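You operate a simulated robot arm through the tools that you are given. There is no shell and no other tool. Be economical: measure what you need, move in short steps, check, and stop when the job is done.

The job below is to be done with a simulated robot arm. You get a single attempt, and the scene is never put back.

TASK
Radio off, dial on 1, both pegs in the wooden box, lid shut.

The check looks at the end state, three seconds after you hand in, the way a careful person would. Anything else that was tipped, shoved, dropped, spilled or broken makes it a failure. A push-on lid holds only when it is set on centred and level and pressed home; a screw cap is set on level and turned clockwise until tight.

THE ROBOT
A 5-joint arm with a two-finger parallel gripper, fixed in place. Base frame: the origin is at the foot of the arm, x ahead of it, y to its left, z up. Lengths are in m, angles in degrees, forces in N, time in s.
With the tool pointing down near the work surface it reaches from about 0.26 to 0.68 m from the base axis. Its first joint turns from -66.0 to 66.0 degrees. The tool tilts only in the upright plane through the base axis and itself; it spins freely about its own axis. Payload 2.9 kg.
The TCP is the grasp point between the finger pads, 0.03 m short of the fingertips. In the tool frame z runs along the fingers and y along their closing line. Largest opening 0.11 m; finger width 0.02, thickness 0.01; the body of the gripper, 0.048 by 0.112 m, starts 0.055 m behind the TCP.
Orientation is that of the tool frame in the base frame, as a unit quaternion [w, x, y, z]. With the fingers straight down and closing along the base's y, the tool's x points along the base's -x, its y along +y and its z along -z.

THE INTERFACE
- The arm moves only by the tool move_arm. Its argument "motion" is a list of rows, each a list of 7 numbers: the turn, a rotation vector about the tool's x, y, z in units of 120 degrees (1.0 is 120 degrees), then the shift along the tool's x, y, z in units of 150 mm (1.0 is 150 mm), then the gripper command, from -1 (fully open) to 1 (shut), values between in proportion. In form: [[rx, ry, rz, x, y, z, claw], ...]. A call has 1 to 10 rows; each row is the pose to reach, as a shift and turn from the pose commanded when the call began, along the tool's axes at that moment. A call with a number of a shift or a turn outside -1 to 1 is refused whole. Rows are played at 5 a second. More than 0.05 m and 8.6 degrees between two rows, or a gripper value outside its range, and nothing of the call is played. Where a pose cannot be reached the arm comes as near as it can. A force on the tool above 40 N (or 10 N above the force at the start of the call, whichever is more), or a blocked arm, ends the call early, and 0.2 s more pass. Each finger travels about 0.108 m/s and halts on what it meets, pressing with about 34 N; the grip force reading is that of the motor and also rises with nothing between the fingers. The clock runs only during rows and for 0.2 s after the last one: add rows that repeat a pose to give the fingers time. The reply holds the time, the measured pose of the TCP, the force on the tool along the base axes, the opening and the grip force, in the units named above and with some noise.
- Cameras (640 x 400 px; columns grow to the right, rows downward): "scene" is fixed at [0.0436, -0.4639, 0.6202]; the picture's right is [0.70, -0.72, 0.00], its down [-0.37, -0.36, -0.86] and it looks along [0.62, 0.60, -0.51] (base axes); focal length 329 px, centre (320, 200). "wrist" rides on the gripper at [0.072, 0.017, -0.103] in the tool frame; the picture's right is [-0.23, 0.97, 0.00], its down [-0.76, -0.18, -0.62] and it looks along [-0.61, -0.14, 0.78] (tool axes); focal length 222 px, centre (320, 200). There is no depth. A picture from a camera that has moved, and an enlarged one, comes with that camera's place and axes in the base frame and with its lens. The place of the scene camera against the robot may be out by one fixed shift of up to 0.018 m in any direction.
- snapshot(camera): a new picture of that camera. No time passes.
- enlarge(camera, box): a new picture of the part [left, top, right, bottom] of that camera's present view, enlarged. No time passes.
- close_job(): hands the job in; it is judged then, once.

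Go step by step. Nothing tells you positions but the pictures and the camera data: compare them with the known pose of the tool, close in by small moves and look again before you grip or let go. The budget is 120 turns and 84 pictures, counting those below and the enlarged ones. Unless the task says otherwise, let go and move clear before handing in, and close with one line.

The tools are called after "Emit:" as a command line: name --pt "numbers of a row" for each row, then --argument value for the rest, lists and objects as JSON in quotes. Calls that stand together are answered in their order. move_arm: Moves the arm, as the interface text tells. Its arguments: {"type":"object","properties":{"motion":{"type":"array"}},"required":["motion"]} The other tools are called the same way: snapshot (camera) takes a picture; enlarge (camera, box) takes an enlarged picture of a part of a camera's view; close_job () hands the job in.

At the start:

```text
time_s: 0.0
tcp_pos: [0.4571, -0.1102, 0.3681]
orientation: [0.0, 0.0, 1.0, 0.0]
force: [-0.4, 1.3, 0.7]
gripper_width: 0.1098
grasp_force: 0.1
```

scene: 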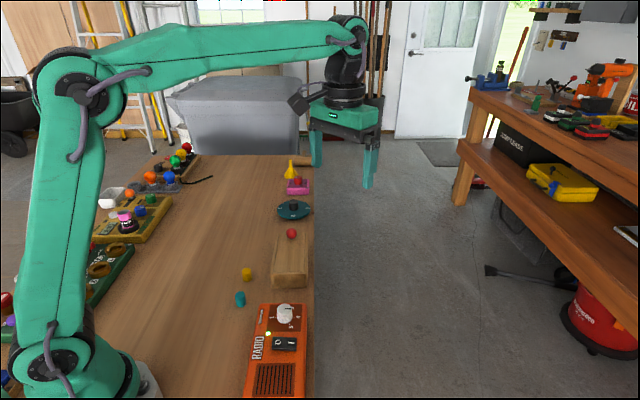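
wrist: 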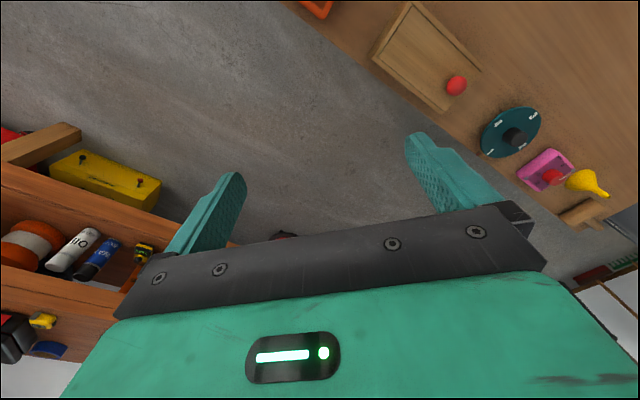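

I see a radio (orange) with a dial and a rocker switch, two pegs (yellow, teal), and a wooden box with a red-knobbed lid, plus other items. I'll look closer first.

Emit:
enlarge --camera "scene" --box '[220, 290, 330, 400]'

Emit:
enlarge --camera "scene" --box '[220, 150, 330, 310]'

Emit:
enlarge --camera "scene" --box '[0, 130, 220, 400]'

```text
3.64 times, centred on (275, 345) of scene
camera zoom: at [0.0436, -0.4639, 0.6202], right [0.7, -0.72, 0.0], down [-0.37, -0.36, -0.86], along [0.62, 0.6, -0.51], focal length 1195 px, centre (484, -327)
```

zoom: 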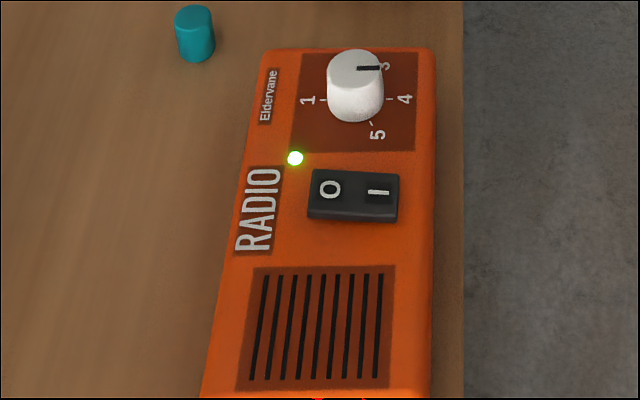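

```text
2.50 times, centred on (275, 230) of scene
camera zoom: at [0.0436, -0.4639, 0.6202], right [0.7, -0.72, 0.0], down [-0.37, -0.36, -0.86], along [0.62, 0.6, -0.51], focal length 822 px, centre (432, 125)
```

zoom: 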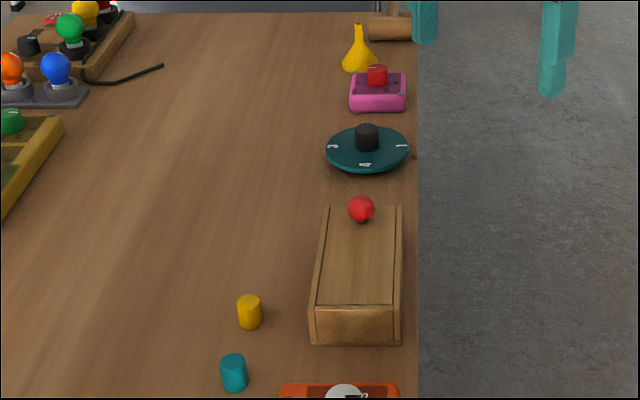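

```text
1.48 times, centred on (110, 265) of scene
camera zoom: at [0.0436, -0.4639, 0.6202], right [0.7, -0.72, 0.0], down [-0.37, -0.36, -0.86], along [0.62, 0.6, -0.51], focal length 487 px, centre (631, 104)
```

zoom: 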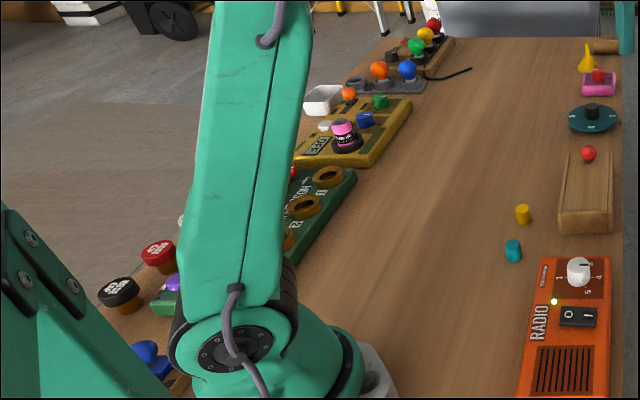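

The table edge runs diagonally; the radio is near (0.31,-0.10), box around (0.47,0.05), pegs near (0.36,0.11). I'll move over the box/pegs to look from above.

Emit:
move_arm --pt "0 0 0 0.1 0.23 0 -1" --pt "0 0 0 0.2 0.46 0 -1" --pt "0 0 0 0.3 0.7 0 -1" --pt "0 0 0 0.38 0.93 0 -1" --pt "0 0 0 0.38 0.93 0 -1"

Emit:
snapshot --camera "wrist"

Emit:
enlarge --camera "scene" --box '[260, 150, 330, 230]'

```text
time_s: 1.2
tcp_pos: [0.3999, 0.0284, 0.3695]
orientation: [0.0, 0.0, 1.0, 0.0]
force: [0.1, -0.1, 0.2]
gripper_width: 0.1101
grasp_force: 0.1
```

```text
78 pictures are left
camera wrist: at [0.3259, 0.0442, 0.4713], right [0.23, 0.97, 0.0], down [0.76, -0.18, 0.62], along [0.61, -0.14, -0.78], focal length 222 px, centre (320, 200)
```

wrist: 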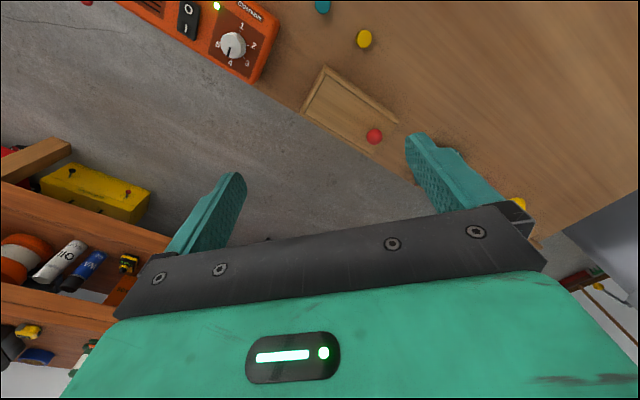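

```text
5.00 times, centred on (295, 190) of scene
camera zoom: at [0.0436, -0.4639, 0.6202], right [0.7, -0.72, 0.0], down [-0.37, -0.36, -0.86], along [0.62, 0.6, -0.51], focal length 1643 px, centre (445, 250)
```

zoom: 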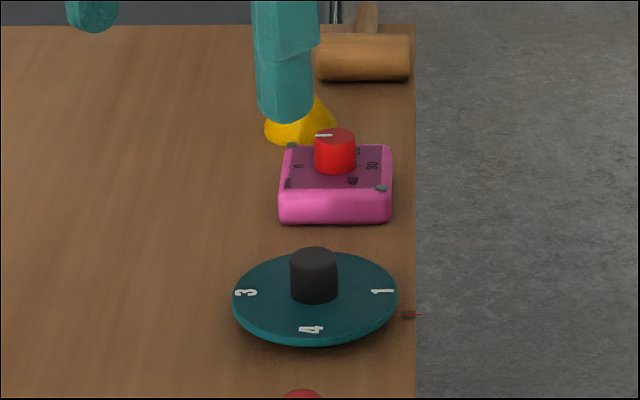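

The radio's own dial is numbered 1–5; there's also a separate teal disc with digits. I'll zoom on the radio and then look at the disc to settle which dial is meant.

Emit:
enlarge --camera "wrist" --box '[160, 0, 290, 85]'

Emit:
enlarge --camera "wrist" --box '[290, 0, 430, 160]'

Emit:
move_arm --pt "0 0 0 -0.2 0.25 0 -1" --pt "0 0 0 -0.4 0.5 0 -1" --pt "0 0 0 -0.6 0.75 0 -1" --pt "0 0 0 -0.8 1.0 0 -1" --pt "0 0 0 -0.8 1.0 0 -1"

Emit:
snapshot --camera "wrist"

```text
4.71 times, centred on (225, 42) of wrist
camera zoom: at [0.3259, 0.0442, 0.4713], right [0.23, 0.97, 0.0], down [0.76, -0.18, 0.62], along [0.61, -0.14, -0.78], focal length 1045 px, centre (767, 941)
```

zoom: 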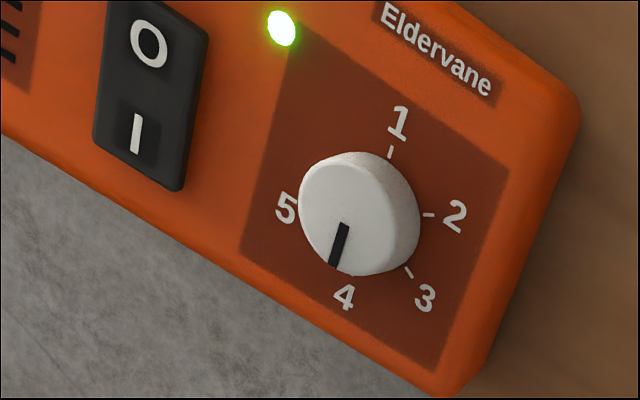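

```text
2.50 times, centred on (360, 80) of wrist
camera zoom: at [0.3259, 0.0442, 0.4713], right [0.23, 0.97, 0.0], down [0.76, -0.18, 0.62], along [0.61, -0.14, -0.78], focal length 555 px, centre (220, 500)
```

zoom: 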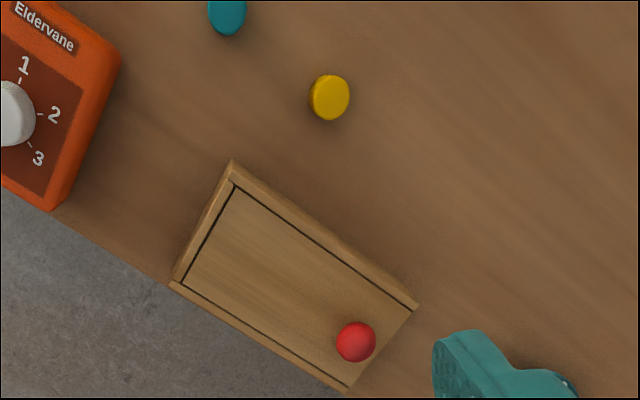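

```text
time_s: 2.4
tcp_pos: [0.5196, 0.1785, 0.3683]
orientation: [0.0, 0.0, 1.0, 0.0]
force: [0.7, 0.6, 0.3]
gripper_width: 0.1101
grasp_force: 0.1
```

```text
74 pictures are left
camera wrist: at [0.4458, 0.1948, 0.4715], right [0.23, 0.97, 0.0], down [0.76, -0.18, 0.62], along [0.61, -0.14, -0.78], focal length 222 px, centre (320, 200)
```

wrist: 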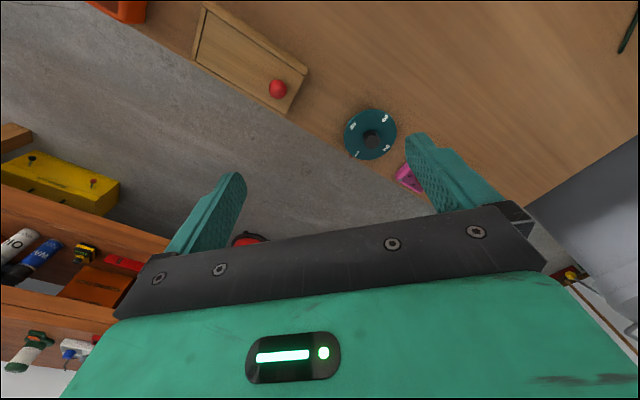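

The box lid slides in grooves, open at the knob end. I'll zoom on the teal disc and the box.

Emit:
enlarge --camera "wrist" --box '[330, 95, 440, 195]'

Emit:
enlarge --camera "wrist" --box '[180, 0, 320, 120]'

```text
4.00 times, centred on (385, 145) of wrist
camera zoom: at [0.4458, 0.1948, 0.4715], right [0.23, 0.97, 0.0], down [0.76, -0.18, 0.62], along [0.61, -0.14, -0.78], focal length 888 px, centre (60, 420)
```

zoom: 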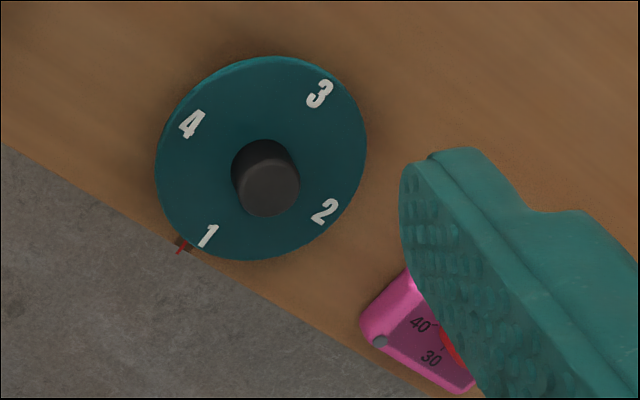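

```text
3.33 times, centred on (250, 60) of wrist
camera zoom: at [0.4458, 0.1948, 0.4715], right [0.23, 0.97, 0.0], down [0.76, -0.18, 0.62], along [0.61, -0.14, -0.78], focal length 740 px, centre (553, 667)
```

zoom: 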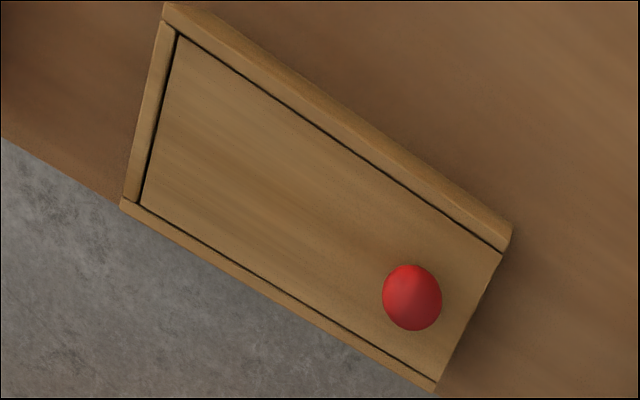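

The teal disc already shows 1 at its red index, so "dial" is the radio's dial (now on 4). I'll move over the radio to measure it.

Emit:
move_arm --pt "0 0 0 0.166 -0.233 0 -1" --pt "0 0 0 0.333 -0.466 0 -1" --pt "0 0 0 0.5 -0.7 0 -1" --pt "0 0 0 0.667 -0.93 0 -1"

Emit:
move_arm --pt "0 0 0 0.166 -0.233 0.1 0" --pt "0 0 0 0.333 -0.466 0.2 1" --pt "0 0 0 0.5 -0.7 0.3 1" --pt "0 0 0 0.667 -0.93 0.4 1" --pt "0 0 0 0.667 -0.93 0.4 1"

Emit:
snapshot --camera "wrist"

Emit:
enlarge --camera "scene" --box '[200, 200, 360, 400]'

```text
time_s: 3.4
tcp_pos: [0.4205, 0.0409, 0.3681]
orientation: [0.001, 0.0, 1.0, 0.001]
force: [-0.2, -0.4, 1.2]
gripper_width: 0.1098
grasp_force: 0.1
```

```text
time_s: 4.6
tcp_pos: [0.32, -0.0995, 0.3076]
orientation: [0.0, -0.001, 1.0, 0.0]
force: [0.5, 0.2, 0.3]
gripper_width: 0.0001
grasp_force: 33.7
```

```text
71 pictures are left
camera wrist: at [0.2458, -0.0838, 0.4103], right [0.23, 0.97, 0.0], down [0.76, -0.18, 0.62], along [0.61, -0.14, -0.78], focal length 222 px, centre (320, 200)
```

wrist: 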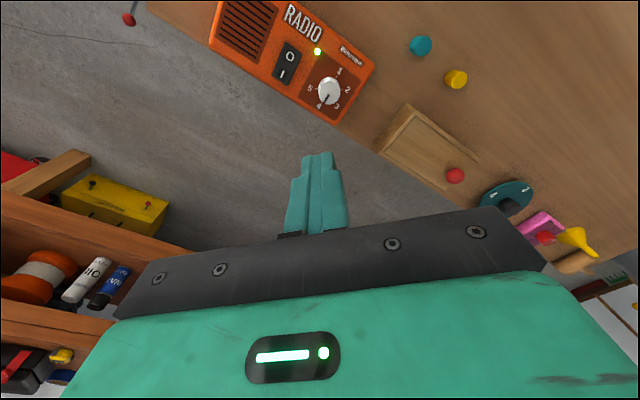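

```text
2.00 times, centred on (280, 300) of scene
camera zoom: at [0.0436, -0.4639, 0.6202], right [0.7, -0.72, 0.0], down [-0.37, -0.36, -0.86], along [0.62, 0.6, -0.51], focal length 657 px, centre (400, 0)
```

zoom: 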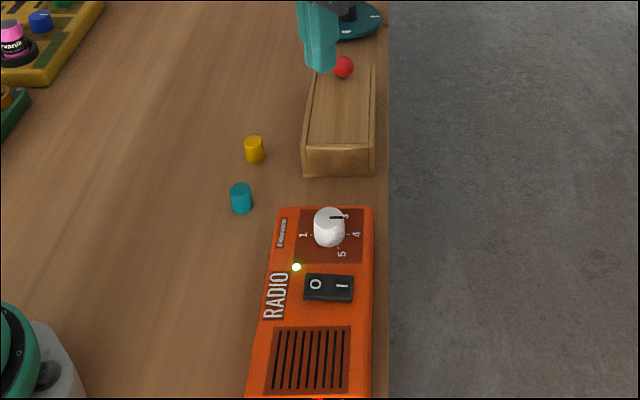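

The fingers are now closed above the radio. I'll zoom in for triangulation.

Emit:
enlarge --camera "wrist" --box '[260, 30, 380, 125]'

Emit:
enlarge --camera "wrist" --box '[370, 20, 500, 220]'

```text
4.21 times, centred on (320, 78) of wrist
camera zoom: at [0.2458, -0.0838, 0.4103], right [0.23, 0.97, 0.0], down [0.76, -0.18, 0.62], along [0.61, -0.14, -0.78], focal length 935 px, centre (320, 716)
```

zoom: 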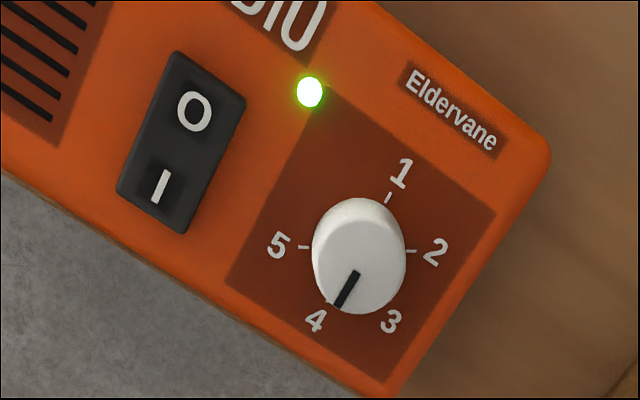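

```text
2.00 times, centred on (435, 120) of wrist
camera zoom: at [0.2458, -0.0838, 0.4103], right [0.23, 0.97, 0.0], down [0.76, -0.18, 0.62], along [0.61, -0.14, -0.78], focal length 444 px, centre (90, 360)
```

zoom: 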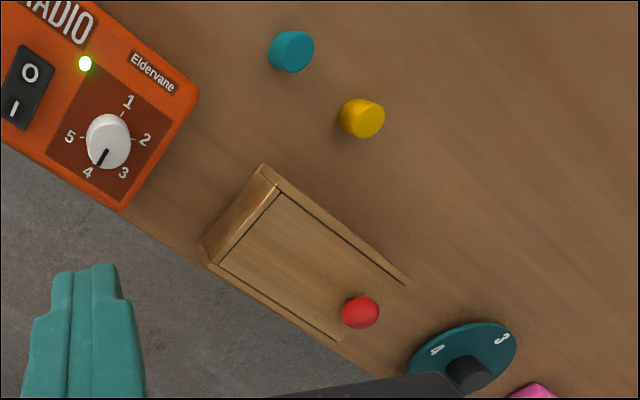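

The rocker's raised "O" end is near (0.269,-0.129), z≈0.065. I'll come down above it with closed fingers.

Emit:
move_arm --pt "0 0 0 0.12 -0.065 0.2 1" --pt "0 0 0 0.25 -0.13 0.45 1" --pt "0 0 0 0.347 -0.19 0.72 1" --pt "0 0 0 0.347 -0.19 1.0 1" --pt "0 0 0 0.347 -0.19 1.0 1"

Emit:
snapshot --camera "wrist"

Emit:
enlarge --camera "scene" --box '[200, 260, 360, 400]'

```text
time_s: 5.8
tcp_pos: [0.267, -0.1273, 0.1584]
orientation: [-0.001, -0.001, 1.0, 0.0]
force: [0.5, 0.4, 0.9]
gripper_width: 0.0002
grasp_force: 34.1
```

```text
67 pictures are left
camera wrist: at [0.1937, -0.1125, 0.2609], right [0.23, 0.97, 0.0], down [0.76, -0.18, 0.62], along [0.61, -0.14, -0.78], focal length 222 px, centre (320, 200)
```

wrist: 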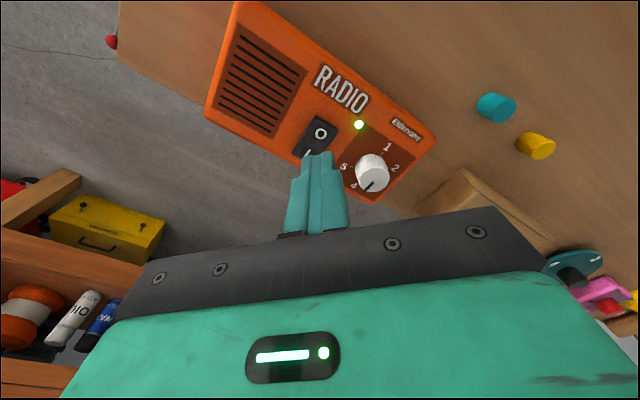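

```text
2.86 times, centred on (280, 330) of scene
camera zoom: at [0.0436, -0.4639, 0.6202], right [0.7, -0.72, 0.0], down [-0.37, -0.36, -0.86], along [0.62, 0.6, -0.51], focal length 939 px, centre (434, -171)
```

zoom: 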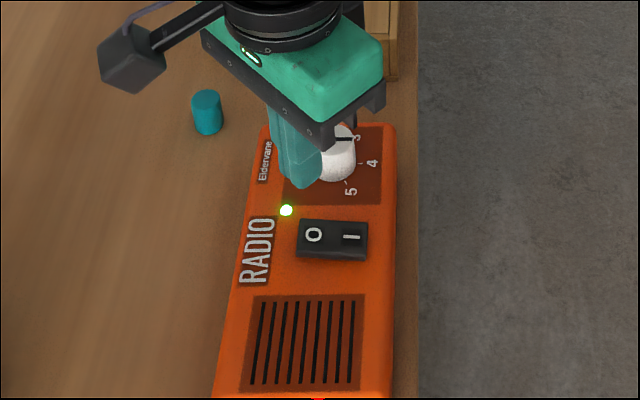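

O is confirmed at (0.271,-0.130), nearly under the tool. I'll press down in small steps.

Emit:
move_arm --pt "0 0 0 -0.01 -0.01 0.2 1" --pt "0 0 0 -0.01 -0.01 0.36 1" --pt "0 0 0 -0.01 -0.01 0.4 1" --pt "0 0 0 -0.01 -0.01 0.43 1" --pt "0 0 0 -0.01 -0.01 0.45 1" --pt "0 0 0 -0.01 -0.01 0.47 1"

Emit:
snapshot --camera "wrist"

```text
time_s: 6.9
tcp_pos: [0.2688, -0.1292, 0.0962]
orientation: [-0.002, -0.001, 1.0, 0.001]
force: [-2.2, 2.9, 11.6]
gripper_width: 0.0002
grasp_force: 34.3
stopped in row 5: the force on the tool passed its limit (the readings are from after the stop); the commanded pose is now the measured one
```

```text
65 pictures are left
camera wrist: at [0.1953, -0.1139, 0.198], right [0.23, 0.97, 0.0], down [0.76, -0.18, 0.62], along [0.61, -0.14, -0.78], focal length 222 px, centre (320, 200)
```

wrist: 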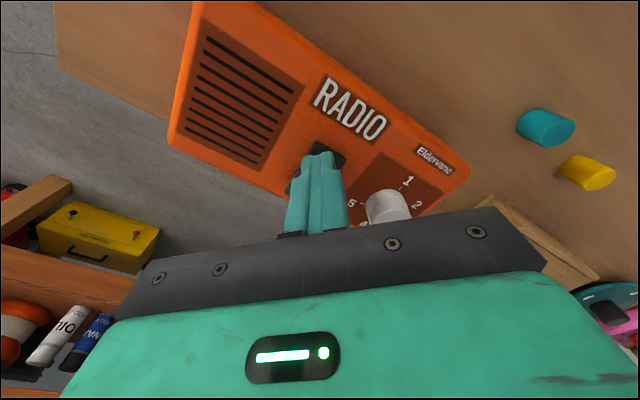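

The LED no longer glows in this view. I'll rise and check.

Emit:
move_arm --pt "0 0 0 0 0 -0.25 1" --pt "0 0 0 0 0 -0.5 1" --pt "0 0 0 0 0 -0.75 1" --pt "0 0 0 0 0 -0.9 1"

Emit:
enlarge --camera "wrist" --box '[260, 60, 440, 200]'

Emit:
enlarge --camera "scene" --box '[220, 290, 330, 400]'

```text
time_s: 7.9
tcp_pos: [0.2685, -0.1281, 0.2309]
orientation: [0.0, 0.0, 1.0, 0.0]
force: [-0.1, -0.9, 0.3]
gripper_width: 0.0001
grasp_force: 34.0
```

```text
2.86 times, centred on (350, 130) of wrist
camera zoom: at [0.1954, -0.1127, 0.3337], right [0.23, 0.97, 0.0], down [0.76, -0.18, 0.62], along [0.61, -0.14, -0.78], focal length 635 px, centre (234, 400)
```

zoom: 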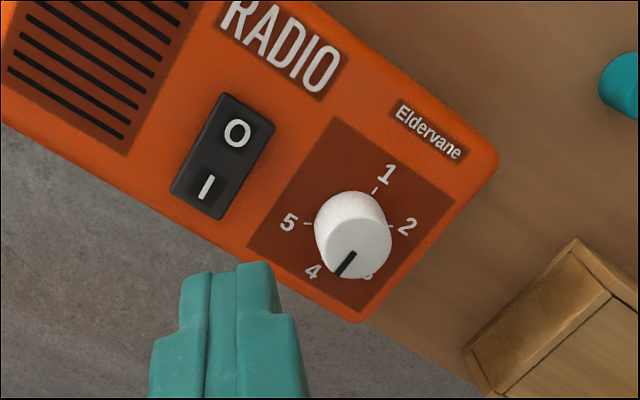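

```text
3.64 times, centred on (275, 345) of scene
camera zoom: at [0.0436, -0.4639, 0.6202], right [0.7, -0.72, 0.0], down [-0.37, -0.36, -0.86], along [0.62, 0.6, -0.51], focal length 1195 px, centre (484, -327)
```

zoom: 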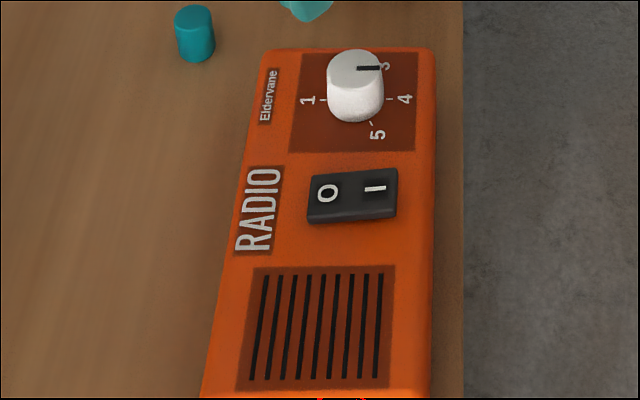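

The LED is off — radio off. The dial centre computes to about (0.326,-0.089), panel z≈0.055, ticks 60° apart with 1 opposite 4, so the dial needs 180° counter-clockwise. I'll go above it.

Emit:
move_arm --pt "0 0 0 -0.19 0.13 0.0 0" --pt "0 0 0 -0.383 0.26 0.1 0" --pt "0 0 0 -0.383 0.26 0.35 0" --pt "0 0 0 -0.383 0.26 0.54 0" --pt "0 0 0 -0.383 0.26 0.54 0"

Emit:
snapshot --camera "wrist"

Emit:
enlarge --camera "scene" --box '[220, 250, 360, 400]'

```text
time_s: 9.1
tcp_pos: [0.326, -0.09, 0.148]
orientation: [-0.001, 0.001, 1.0, 0.0]
force: [0.6, -0.2, 0.0]
gripper_width: 0.0549
grasp_force: 0.0
```

```text
62 pictures are left
camera wrist: at [0.2529, -0.0752, 0.2517], right [0.23, 0.97, 0.0], down [0.76, -0.18, 0.62], along [0.61, -0.14, -0.78], focal length 222 px, centre (320, 200)
```

wrist: 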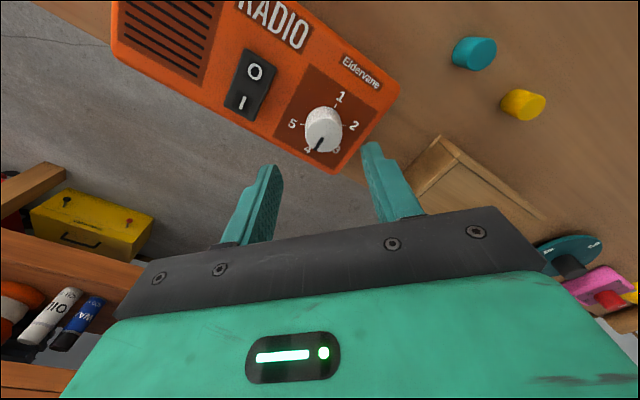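

```text
2.67 times, centred on (290, 325) of scene
camera zoom: at [0.0436, -0.4639, 0.6202], right [0.7, -0.72, 0.0], down [-0.37, -0.36, -0.86], along [0.62, 0.6, -0.51], focal length 876 px, centre (400, -133)
```

zoom: 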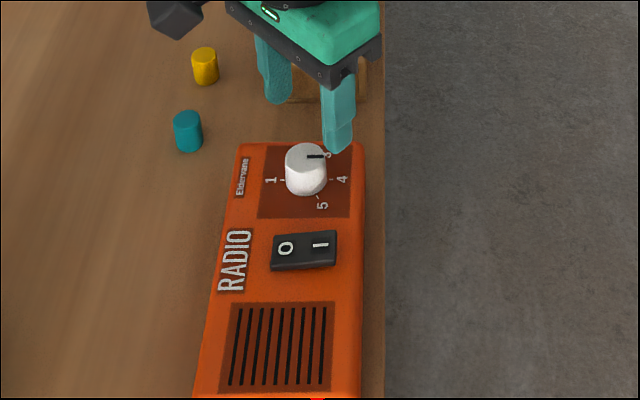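

Emit:
enlarge --camera "wrist" --box '[270, 80, 370, 180]'

```text
4.00 times, centred on (320, 130) of wrist
camera zoom: at [0.2529, -0.0752, 0.2517], right [0.23, 0.97, 0.0], down [0.76, -0.18, 0.62], along [0.61, -0.14, -0.78], focal length 888 px, centre (320, 480)
```

zoom: 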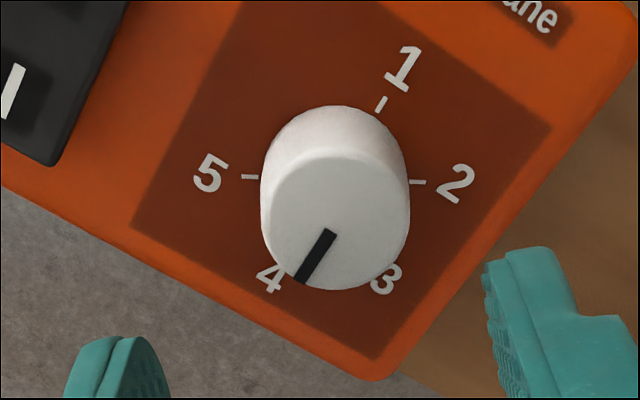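

The dial centre is refined to (0.3238,-0.088), 30 mm across. I'll descend around it and close.

Emit:
move_arm --pt "0 0 0 0.015 0.013 0.1 0" --pt "0 0 0 0.015 0.013 0.25 0" --pt "0 0 0 0.015 0.013 0.36 0" --pt "0 0 0 0.015 0.013 0.36 1" --pt "0 0 0 0.015 0.013 0.36 1" --pt "0 0 0 0.015 0.013 0.36 1"

Emit:
snapshot --camera "wrist"

```text
time_s: 10.5
tcp_pos: [0.3232, -0.0889, 0.0937]
orientation: [-0.001, 0.0, 1.0, 0.0]
force: [3.7, 2.3, -0.4]
gripper_width: 0.0306
grasp_force: 34.1
```

```text
59 pictures are left
camera wrist: at [0.2501, -0.0732, 0.1972], right [0.23, 0.97, 0.0], down [0.76, -0.18, 0.62], along [0.61, -0.14, -0.78], focal length 222 px, centre (320, 200)
```

wrist: 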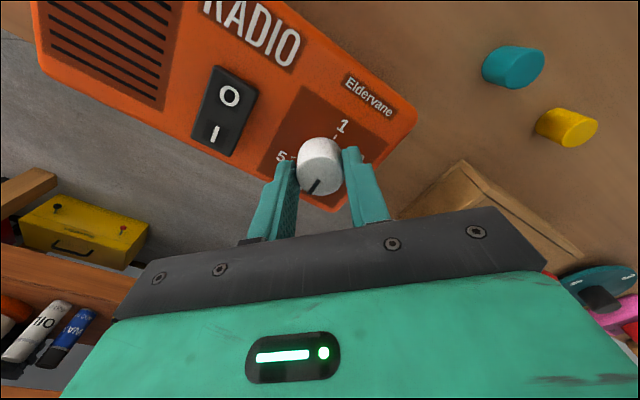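

It is gripped at 30.6 mm. I'll turn it counter-clockwise by 60° (one step) and check.

Emit:
move_arm --pt "0 0 -0.0625 0 0 0 1" --pt "0 0 -0.125 0 0 0 1" --pt "0 0 -0.1875 0 0 0 1" --pt "0 0 -0.25 0 0 0 1" --pt "0 0 -0.3125 0 0 0 1" --pt "0 0 -0.375 0 0 0 1" --pt "0 0 -0.4375 0 0 0 1" --pt "0 0 -0.5 0 0 0 1"

Emit:
snapshot --camera "wrist"

```text
time_s: 12.3
tcp_pos: [0.3228, -0.0884, 0.0948]
orientation: [-0.001, -0.502, 0.865, 0.002]
force: [-4.9, -5.3, 0.7]
gripper_width: 0.0305
grasp_force: 34.5
```

```text
58 pictures are left
camera wrist: at [0.2722, -0.1442, 0.1972], right [-0.73, 0.68, 0.0], down [0.53, 0.57, 0.62], along [0.42, 0.46, -0.78], focal length 222 px, centre (320, 200)
```

wrist: 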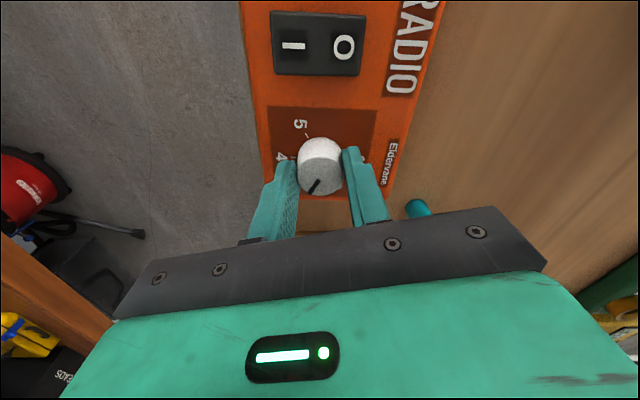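

The dial turns with the gripper and points at 3 now. I'll turn another 120° in two calls.

Emit:
move_arm --pt "0 0 -0.0625 0 0 0 1" --pt "0 0 -0.125 0 0 0 1" --pt "0 0 -0.1875 0 0 0 1" --pt "0 0 -0.25 0 0 0 1" --pt "0 0 -0.3125 0 0 0 1" --pt "0 0 -0.375 0 0 0 1" --pt "0 0 -0.4375 0 0 0 1" --pt "0 0 -0.5 0 0 0 1"

Emit:
move_arm --pt "0 0 -0.0625 0 0 0 1" --pt "0 0 -0.125 0 0 0 1" --pt "0 0 -0.1875 0 0 0 1" --pt "0 0 -0.25 0 0 0 1" --pt "0 0 -0.3125 0 0 0 1" --pt "0 0 -0.375 0 0 0 1" --pt "0 0 -0.4375 0 0 0 1" --pt "0 0 -0.49 0 0 0 1"

Emit:
snapshot --camera "wrist"

Emit:
enlarge --camera "scene" --box '[220, 250, 360, 400]'

```text
time_s: 14.1
tcp_pos: [0.3243, -0.0892, 0.0948]
orientation: [0.0, 0.867, -0.498, 0.0]
force: [3.6, 4.2, -0.4]
gripper_width: 0.0306
grasp_force: 33.7
```

```text
time_s: 15.9
tcp_pos: [0.3255, 0.0296, 0.0941]
orientation: [0.001, 1.0, -0.018, -0.002]
force: [-14.5, -8.3, 14.6]
gripper_width: 0.0309
grasp_force: 33.7
out of reach, approached as far as the arm can: row 6, 7, 8
```

```text
57 pictures are left
camera wrist: at [0.3976, 0.01, 0.1963], right [-0.26, -0.96, 0.0], down [-0.75, 0.21, 0.63], along [-0.61, 0.16, -0.78], focal length 222 px, centre (320, 200)
```

wrist: 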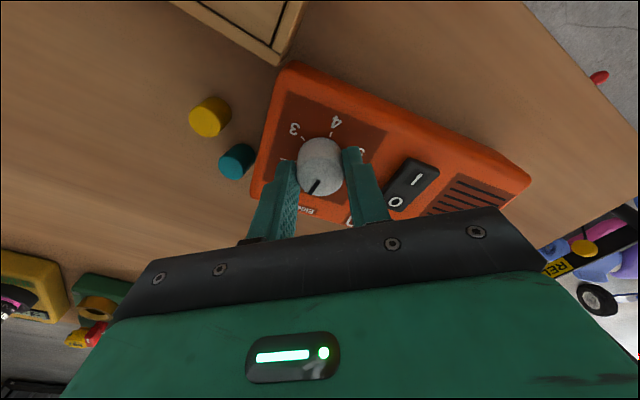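

```text
2.67 times, centred on (290, 325) of scene
camera zoom: at [0.0435, -0.4639, 0.6202], right [0.7, -0.72, 0.0], down [-0.37, -0.36, -0.86], along [0.62, 0.6, -0.51], focal length 876 px, centre (400, -133)
```

zoom: 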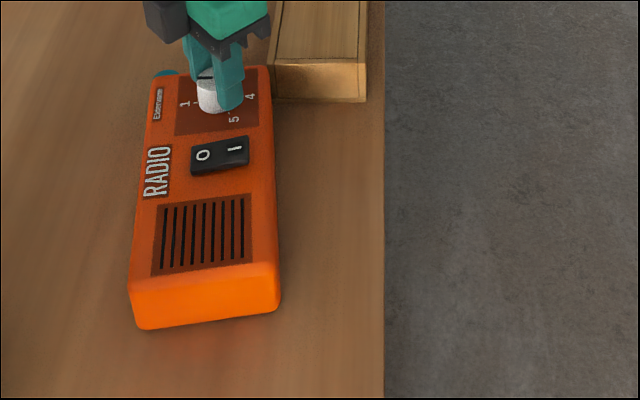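

Turning hit a wrist limit and the arm swung aside, dragging the radio about 0.12 m in +y. I'll release the dial gently, rise and assess before putting the radio back.

Emit:
move_arm --pt "0 0 0 0 0 0 0.2" --pt "0 0 0 0 0 0 0" --pt "0 0 0 0 0 0 0"

```text
time_s: 16.7
tcp_pos: [0.3275, 0.0317, 0.0935]
orientation: [0.0, 1.0, -0.019, 0.0]
force: [0.0, -0.5, -0.5]
gripper_width: 0.0551
grasp_force: 0.0
```

Emit:
move_arm --pt "0 0 0 0 0 -0.1 0" --pt "0 0 0 0 0 -0.3 0" --pt "0 0 0 0 0 -0.6 0" --pt "0 0 0 0 0 -0.8 0"

Emit:
snapshot --camera "wrist"

Emit:
enlarge --camera "scene" --box '[200, 200, 360, 400]'

```text
time_s: 17.7
tcp_pos: [0.3261, 0.0362, 0.2159]
orientation: [0.0, 1.0, -0.011, -0.003]
force: [-0.2, 0.3, -0.2]
gripper_width: 0.055
grasp_force: 0.0
out of reach, approached as far as the arm can: row 1, 2, 3, 4
```

```text
55 pictures are left
camera wrist: at [0.3976, 0.0156, 0.3178], right [-0.25, -0.97, 0.0], down [-0.76, 0.2, 0.63], along [-0.61, 0.16, -0.78], focal length 222 px, centre (320, 200)
```

wrist: 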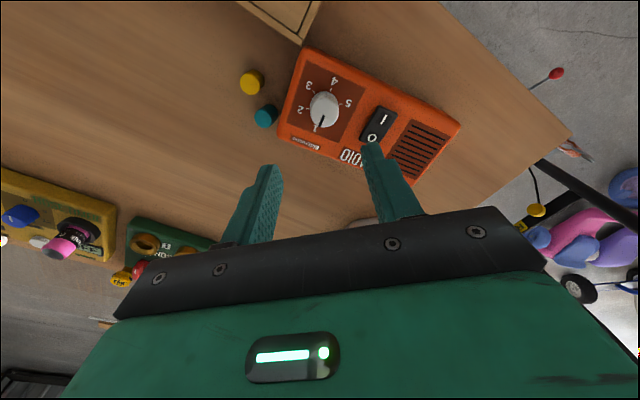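

```text
2.00 times, centred on (280, 300) of scene
camera zoom: at [0.0436, -0.4639, 0.6202], right [0.7, -0.72, 0.0], down [-0.37, -0.36, -0.86], along [0.62, 0.6, -0.51], focal length 657 px, centre (400, 0)
```

zoom: 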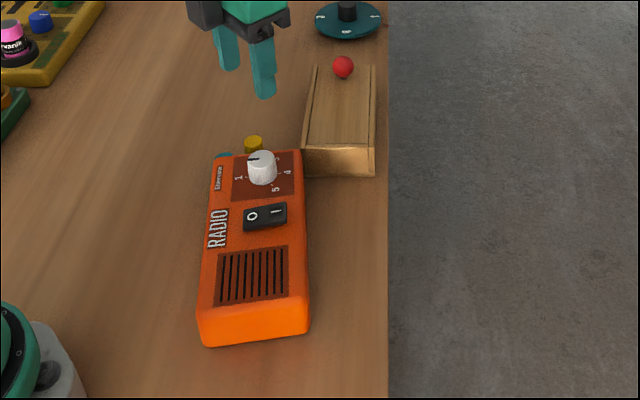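

The pointer is on 1, the LED off, and box and yellow peg are unmoved; the teal peg was nudged next to the yellow one, still upright. I'll unwind the wrist and then grip the radio by its body to return it to its place.

Emit:
move_arm --pt "0 0 0.066 0 0 0 -1" --pt "0 0 0.132 0 0 0 -1" --pt "0 0 0.198 0 0 0 -1" --pt "0 0 0.264 0 0 0 -1" --pt "0 0 0.33 0 0 0 -1" --pt "0 0 0.396 0 0 0 -1" --pt "0 0 0.462 0 0 0 -1" --pt "0 0 0.528 0 0 0 -1" --pt "0 0 0.594 0 0 0 -1" --pt "0 0 0.66 0 0 0 -1"

Emit:
move_arm --pt "0 0 0.066 0 0 0 -1" --pt "0 0 0.132 0 0 0 -1" --pt "0 0 0.198 0 0 0 -1" --pt "0 0 0.264 0 0 0 -1" --pt "0 0 0.33 0 0 0 -1" --pt "0 0 0.396 0 0 0 -1" --pt "0 0 0.44 0 0 0 -1" --pt "0 0 0.44 0 0 0 -1"

Emit:
snapshot --camera "wrist"

```text
time_s: 19.9
tcp_pos: [0.3261, 0.0362, 0.2138]
orientation: [0.001, 0.763, -0.646, 0.0]
force: [-0.4, 0.5, 0.9]
gripper_width: 0.1098
grasp_force: 0.0
```

```text
time_s: 21.7
tcp_pos: [0.3277, 0.0351, 0.2154]
orientation: [-0.001, -0.397, 0.918, 0.001]
force: [0.3, -0.3, 0.6]
gripper_width: 0.1101
grasp_force: 0.1
```

```text
53 pictures are left
camera wrist: at [0.2643, -0.0066, 0.3176], right [-0.55, 0.83, 0.0], down [0.65, 0.43, 0.62], along [0.52, 0.34, -0.78], focal length 222 px, centre (320, 200)
```

wrist: 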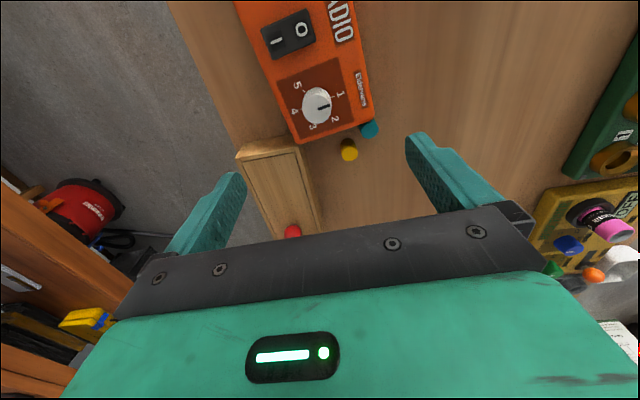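

Emit:
enlarge --camera "wrist" --box '[230, 0, 400, 165]'

```text
2.42 times, centred on (315, 82) of wrist
camera zoom: at [0.2643, -0.0066, 0.3176], right [-0.55, 0.83, 0.0], down [0.65, 0.43, 0.62], along [0.52, 0.34, -0.78], focal length 538 px, centre (332, 485)
```

zoom: 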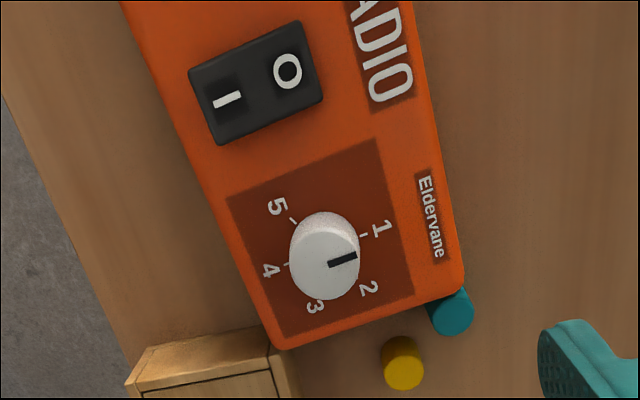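

The dial reads about 1 (a few degrees short), and the radio turned about +8° while sliding. The radio body (~0.093 m wide) fits the 0.11 m opening; I'll line up over its middle at about (0.291,-0.002).

Emit:
move_arm --pt "0 0 -0.025 0.12 0.003 0.1 -1" --pt "0 0 -0.05 0.24 0.006 0.3 -1" --pt "0 0 -0.05 0.348 0.009 0.5 -1" --pt "0 0 -0.05 0.348 0.009 0.633 -1" --pt "0 0 -0.05 0.348 0.009 0.633 -1"

Emit:
snapshot --camera "wrist"

Emit:
enlarge --camera "scene" --box '[180, 230, 360, 400]'

```text
time_s: 22.9
tcp_pos: [0.2891, -0.0007, 0.1191]
orientation: [-0.002, -0.445, 0.895, 0.0]
force: [-0.8, -0.8, -0.8]
gripper_width: 0.11
grasp_force: 0.2
```

```text
51 pictures are left
camera wrist: at [0.2313, -0.05, 0.2219], right [-0.64, 0.77, 0.0], down [0.6, 0.5, 0.62], along [0.48, 0.4, -0.78], focal length 222 px, centre (320, 200)
```

wrist: 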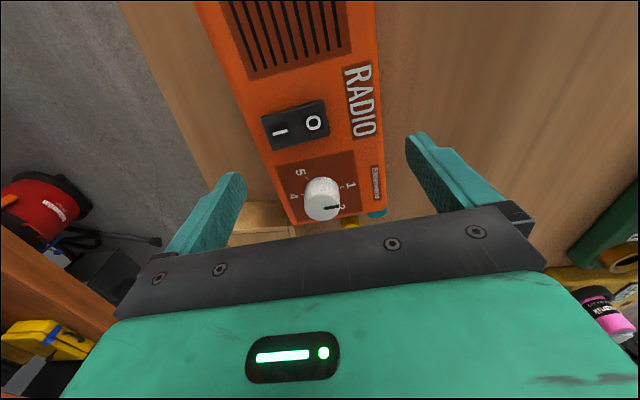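

```text
2.35 times, centred on (270, 315) of scene
camera zoom: at [0.0436, -0.4639, 0.6202], right [0.7, -0.72, 0.0], down [-0.37, -0.36, -0.86], along [0.62, 0.6, -0.51], focal length 773 px, centre (438, -71)
```

zoom: 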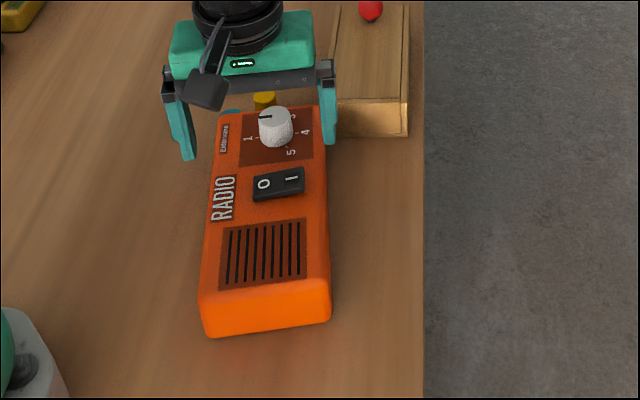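

Emit:
enlarge --camera "wrist" --box '[170, 30, 450, 230]'

```text
2.00 times, centred on (310, 130) of wrist
camera zoom: at [0.2313, -0.05, 0.2219], right [-0.64, 0.77, 0.0], down [0.6, 0.5, 0.62], along [0.48, 0.4, -0.78], focal length 444 px, centre (340, 340)
```

zoom: 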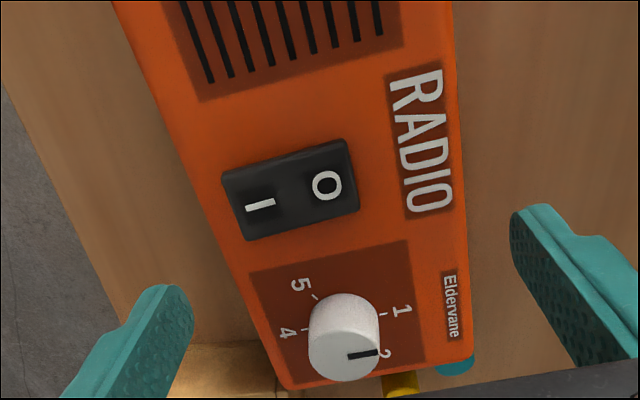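

The body axis is at 52.5° (tool matches) and the tool is within 1.5 mm of its midline, with about 6 mm clearance per side. I'll lower around the body and close.

Emit:
move_arm --pt "0 0 0 0 -0.009 0.1 -1" --pt "0 0 0 0 -0.009 0.2 -1" --pt "0 0 0 0 -0.009 0.25 -1" --pt "0 0 0 0 -0.009 0.3 -1" --pt "0 0 0 0 -0.009 0.35 -1" --pt "0 0 0 0 -0.009 0.4 -1" --pt "0 0 0 0 -0.009 0.44 -1" --pt "0 0 0 0 -0.009 0.48 -1"

Emit:
snapshot --camera "wrist"

Emit:
enlarge --camera "scene" --box '[180, 230, 360, 400]'

```text
time_s: 24.7
tcp_pos: [0.2913, -0.0009, 0.0486]
orientation: [-0.001, -0.444, 0.896, -0.001]
force: [-0.7, 1.0, 0.3]
gripper_width: 0.1103
grasp_force: 0.0
```

```text
48 pictures are left
camera wrist: at [0.233, -0.0505, 0.1507], right [-0.64, 0.77, 0.0], down [0.6, 0.5, 0.62], along [0.48, 0.4, -0.78], focal length 222 px, centre (320, 200)
```

wrist: 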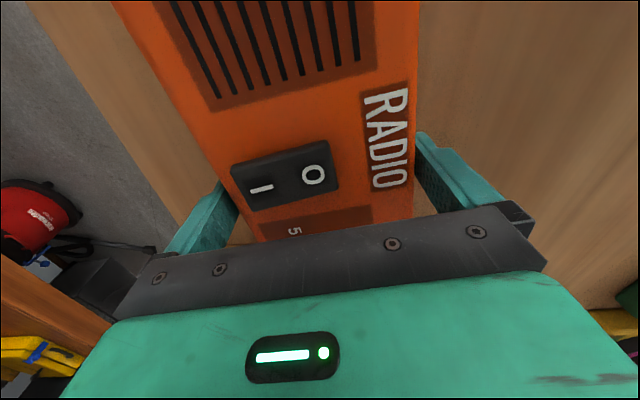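

```text
2.35 times, centred on (270, 315) of scene
camera zoom: at [0.0436, -0.4639, 0.6202], right [0.7, -0.72, 0.0], down [-0.37, -0.36, -0.86], along [0.62, 0.6, -0.51], focal length 773 px, centre (438, -71)
```

zoom: 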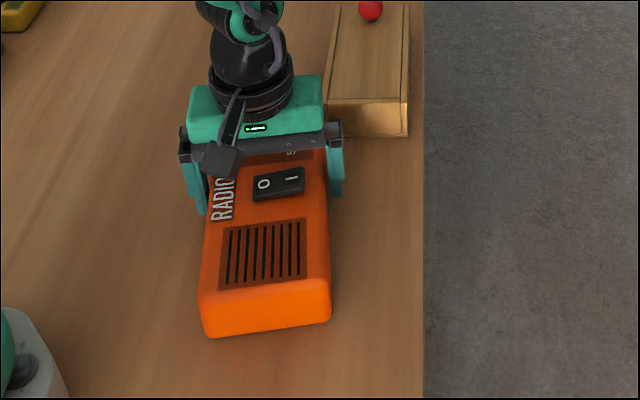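

The fingers straddle the body cleanly. I'll close on it.

Emit:
move_arm --pt "0 0 0 0 0 0.02 -0.5" --pt "0 0 0 0 0 0.02 1" --pt "0 0 0 0 0 0.02 1"

```text
time_s: 25.1
tcp_pos: [0.2904, -0.0018, 0.0476]
orientation: [-0.001, -0.446, 0.895, 0.0]
force: [-4.5, 3.1, 5.1]
gripper_width: 0.1038
grasp_force: 34.1
stopped in row 1: the force on the tool passed its limit (the readings are from after the stop); the commanded pose is now the measured one
```

Emit:
move_arm --pt "0 0 0 0 0 0 1" --pt "0 0 0 0 0 0 1"

Emit:
snapshot --camera "wrist"

```text
time_s: 25.7
tcp_pos: [0.2907, -0.0015, 0.0465]
orientation: [-0.001, -0.445, 0.895, 0.0]
force: [-5.3, 5.9, 9.3]
gripper_width: 0.1039
grasp_force: 34.0
```

```text
46 pictures are left
camera wrist: at [0.2329, -0.0504, 0.1501], right [-0.64, 0.77, 0.0], down [0.6, 0.5, 0.62], along [0.48, 0.4, -0.78], focal length 222 px, centre (320, 200)
```

wrist: 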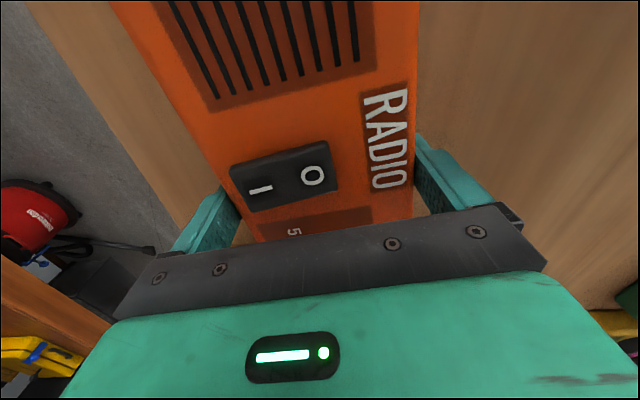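

It is firmly held (0.104 m). I'll lift it a few mm, carry it back with −7.5° rotation to its original spot, TCP (0.286,-0.114), and set it down.

Emit:
move_arm --pt "0 0 0 0 0 -0.04 1" --pt "0 0 0 0 0 -0.05 1" --pt "0 0 0.015 0.154 -0.107 -0.05 1" --pt "0 0 0.03 0.307 -0.214 -0.05 1" --pt "0 0 0.045 0.46 -0.321 -0.05 1" --pt "0 0 0.0625 0.614 -0.428 -0.05 1" --pt "0 0 0.0625 0.614 -0.428 -0.05 1"

Emit:
snapshot --camera "wrist"

Emit:
enlarge --camera "scene" --box '[220, 290, 330, 400]'

```text
time_s: 27.3
tcp_pos: [0.2872, -0.1143, 0.0538]
orientation: [-0.001, -0.386, 0.923, 0.002]
force: [-0.2, 0.3, -13.8]
gripper_width: 0.1037
grasp_force: 33.9
```

```text
45 pictures are left
camera wrist: at [0.2233, -0.1551, 0.157], right [-0.53, 0.85, 0.0], down [0.66, 0.42, 0.62], along [0.52, 0.33, -0.78], focal length 222 px, centre (320, 200)
```

wrist: 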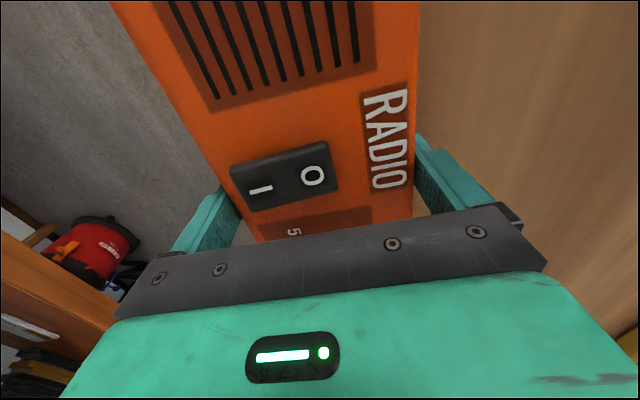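

```text
3.64 times, centred on (275, 345) of scene
camera zoom: at [0.0436, -0.4639, 0.6201], right [0.7, -0.72, 0.0], down [-0.37, -0.36, -0.86], along [0.62, 0.6, -0.51], focal length 1195 px, centre (484, -327)
```

zoom: 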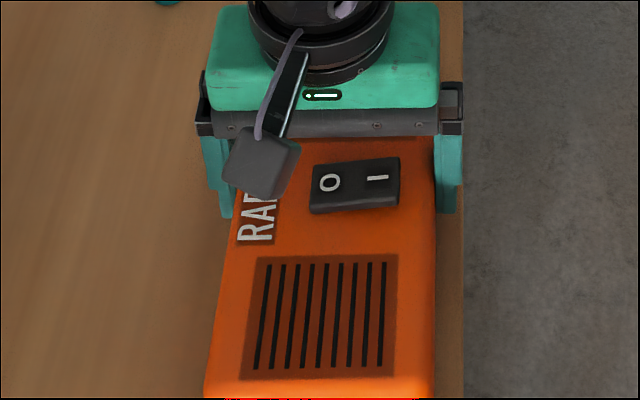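

It lines up with the original picture to within a millimetre or so. I'll lower and release.

Emit:
move_arm --pt "0 0 0 0 0 0.02 1" --pt "0 0 0 0 0 0.035 1" --pt "0 0 0 0 0 0.044 1" --pt "0 0 0 0 0 0.044 1"

Emit:
enlarge --camera "scene" --box '[220, 290, 330, 400]'

```text
time_s: 28.3
tcp_pos: [0.2867, -0.114, 0.0475]
orientation: [-0.002, -0.386, 0.923, 0.001]
force: [0.8, 0.2, -14.1]
gripper_width: 0.1038
grasp_force: 34.1
```

```text
3.64 times, centred on (275, 345) of scene
camera zoom: at [0.0436, -0.4639, 0.6201], right [0.7, -0.72, 0.0], down [-0.37, -0.36, -0.86], along [0.62, 0.6, -0.51], focal length 1195 px, centre (484, -327)
```

zoom: 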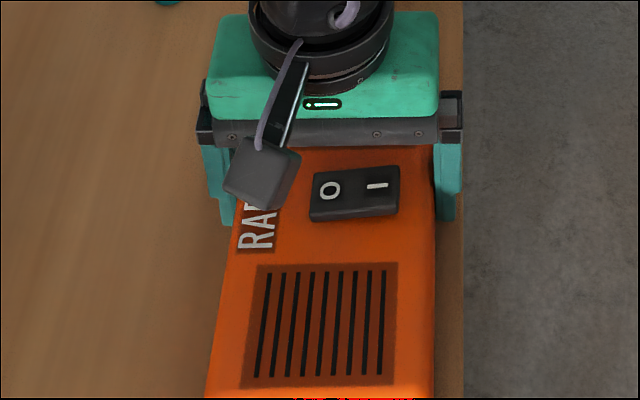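

Still hanging slightly. I'll nudge 1.4 mm inward and lower to contact.

Emit:
move_arm --pt "0 0 0 0 0.005 0.006 1" --pt "0 0 0 0 0.009 0.012 1" --pt "0 0 0 0 0.009 0.018 1" --pt "0 0 0 0 0.009 0.018 1"

```text
time_s: 29.1
tcp_pos: [0.2861, -0.113, 0.047]
orientation: [0.0, -0.386, 0.922, 0.0]
force: [-1.2, 1.9, 3.6]
gripper_width: 0.1036
grasp_force: 34.0
stopped in row 4: the force on the tool passed its limit (the readings are from after the stop); the commanded pose is now the measured one
```

Touching down. I'll open and rise.

Emit:
move_arm --pt "0 0 0 0 0 0 -1" --pt "0 0 0 0 0 0 -1" --pt "0 0 0 0 0 -0.2 -1" --pt "0 0 0 0 0 -0.5 -1" --pt "0 0 0 0 0 -0.8 -1" --pt "0 0 0 0 0 -1 -1"

Emit:
enlarge --camera "scene" --box '[220, 290, 330, 400]'

Emit:
snapshot --camera "wrist"

```text
time_s: 30.5
tcp_pos: [0.285, -0.1145, 0.1969]
orientation: [-0.001, -0.386, 0.922, 0.001]
force: [-0.1, 0.3, 0.6]
gripper_width: 0.1099
grasp_force: 0.0
```

```text
3.64 times, centred on (275, 345) of scene
camera zoom: at [0.0436, -0.4639, 0.6202], right [0.7, -0.72, 0.0], down [-0.37, -0.36, -0.86], along [0.62, 0.6, -0.51], focal length 1195 px, centre (484, -327)
```

zoom: 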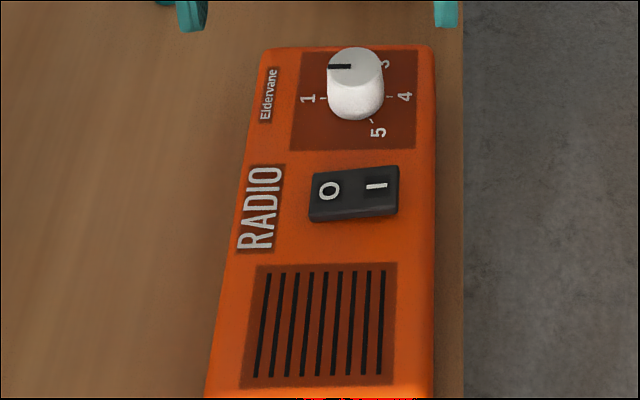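

```text
41 pictures are left
camera wrist: at [0.2223, -0.1549, 0.2999], right [-0.53, 0.85, 0.0], down [0.66, 0.42, 0.62], along [0.53, 0.33, -0.78], focal length 222 px, centre (320, 200)
```

wrist: 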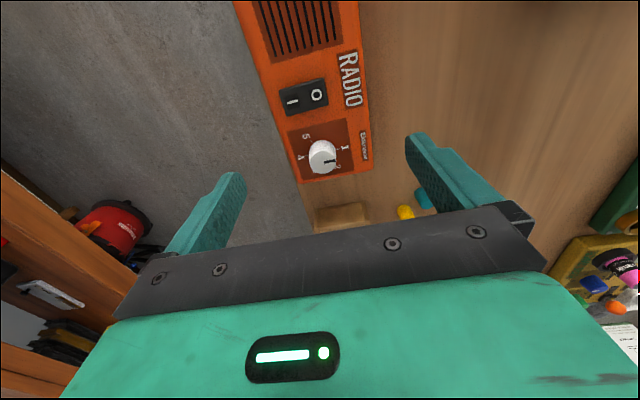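

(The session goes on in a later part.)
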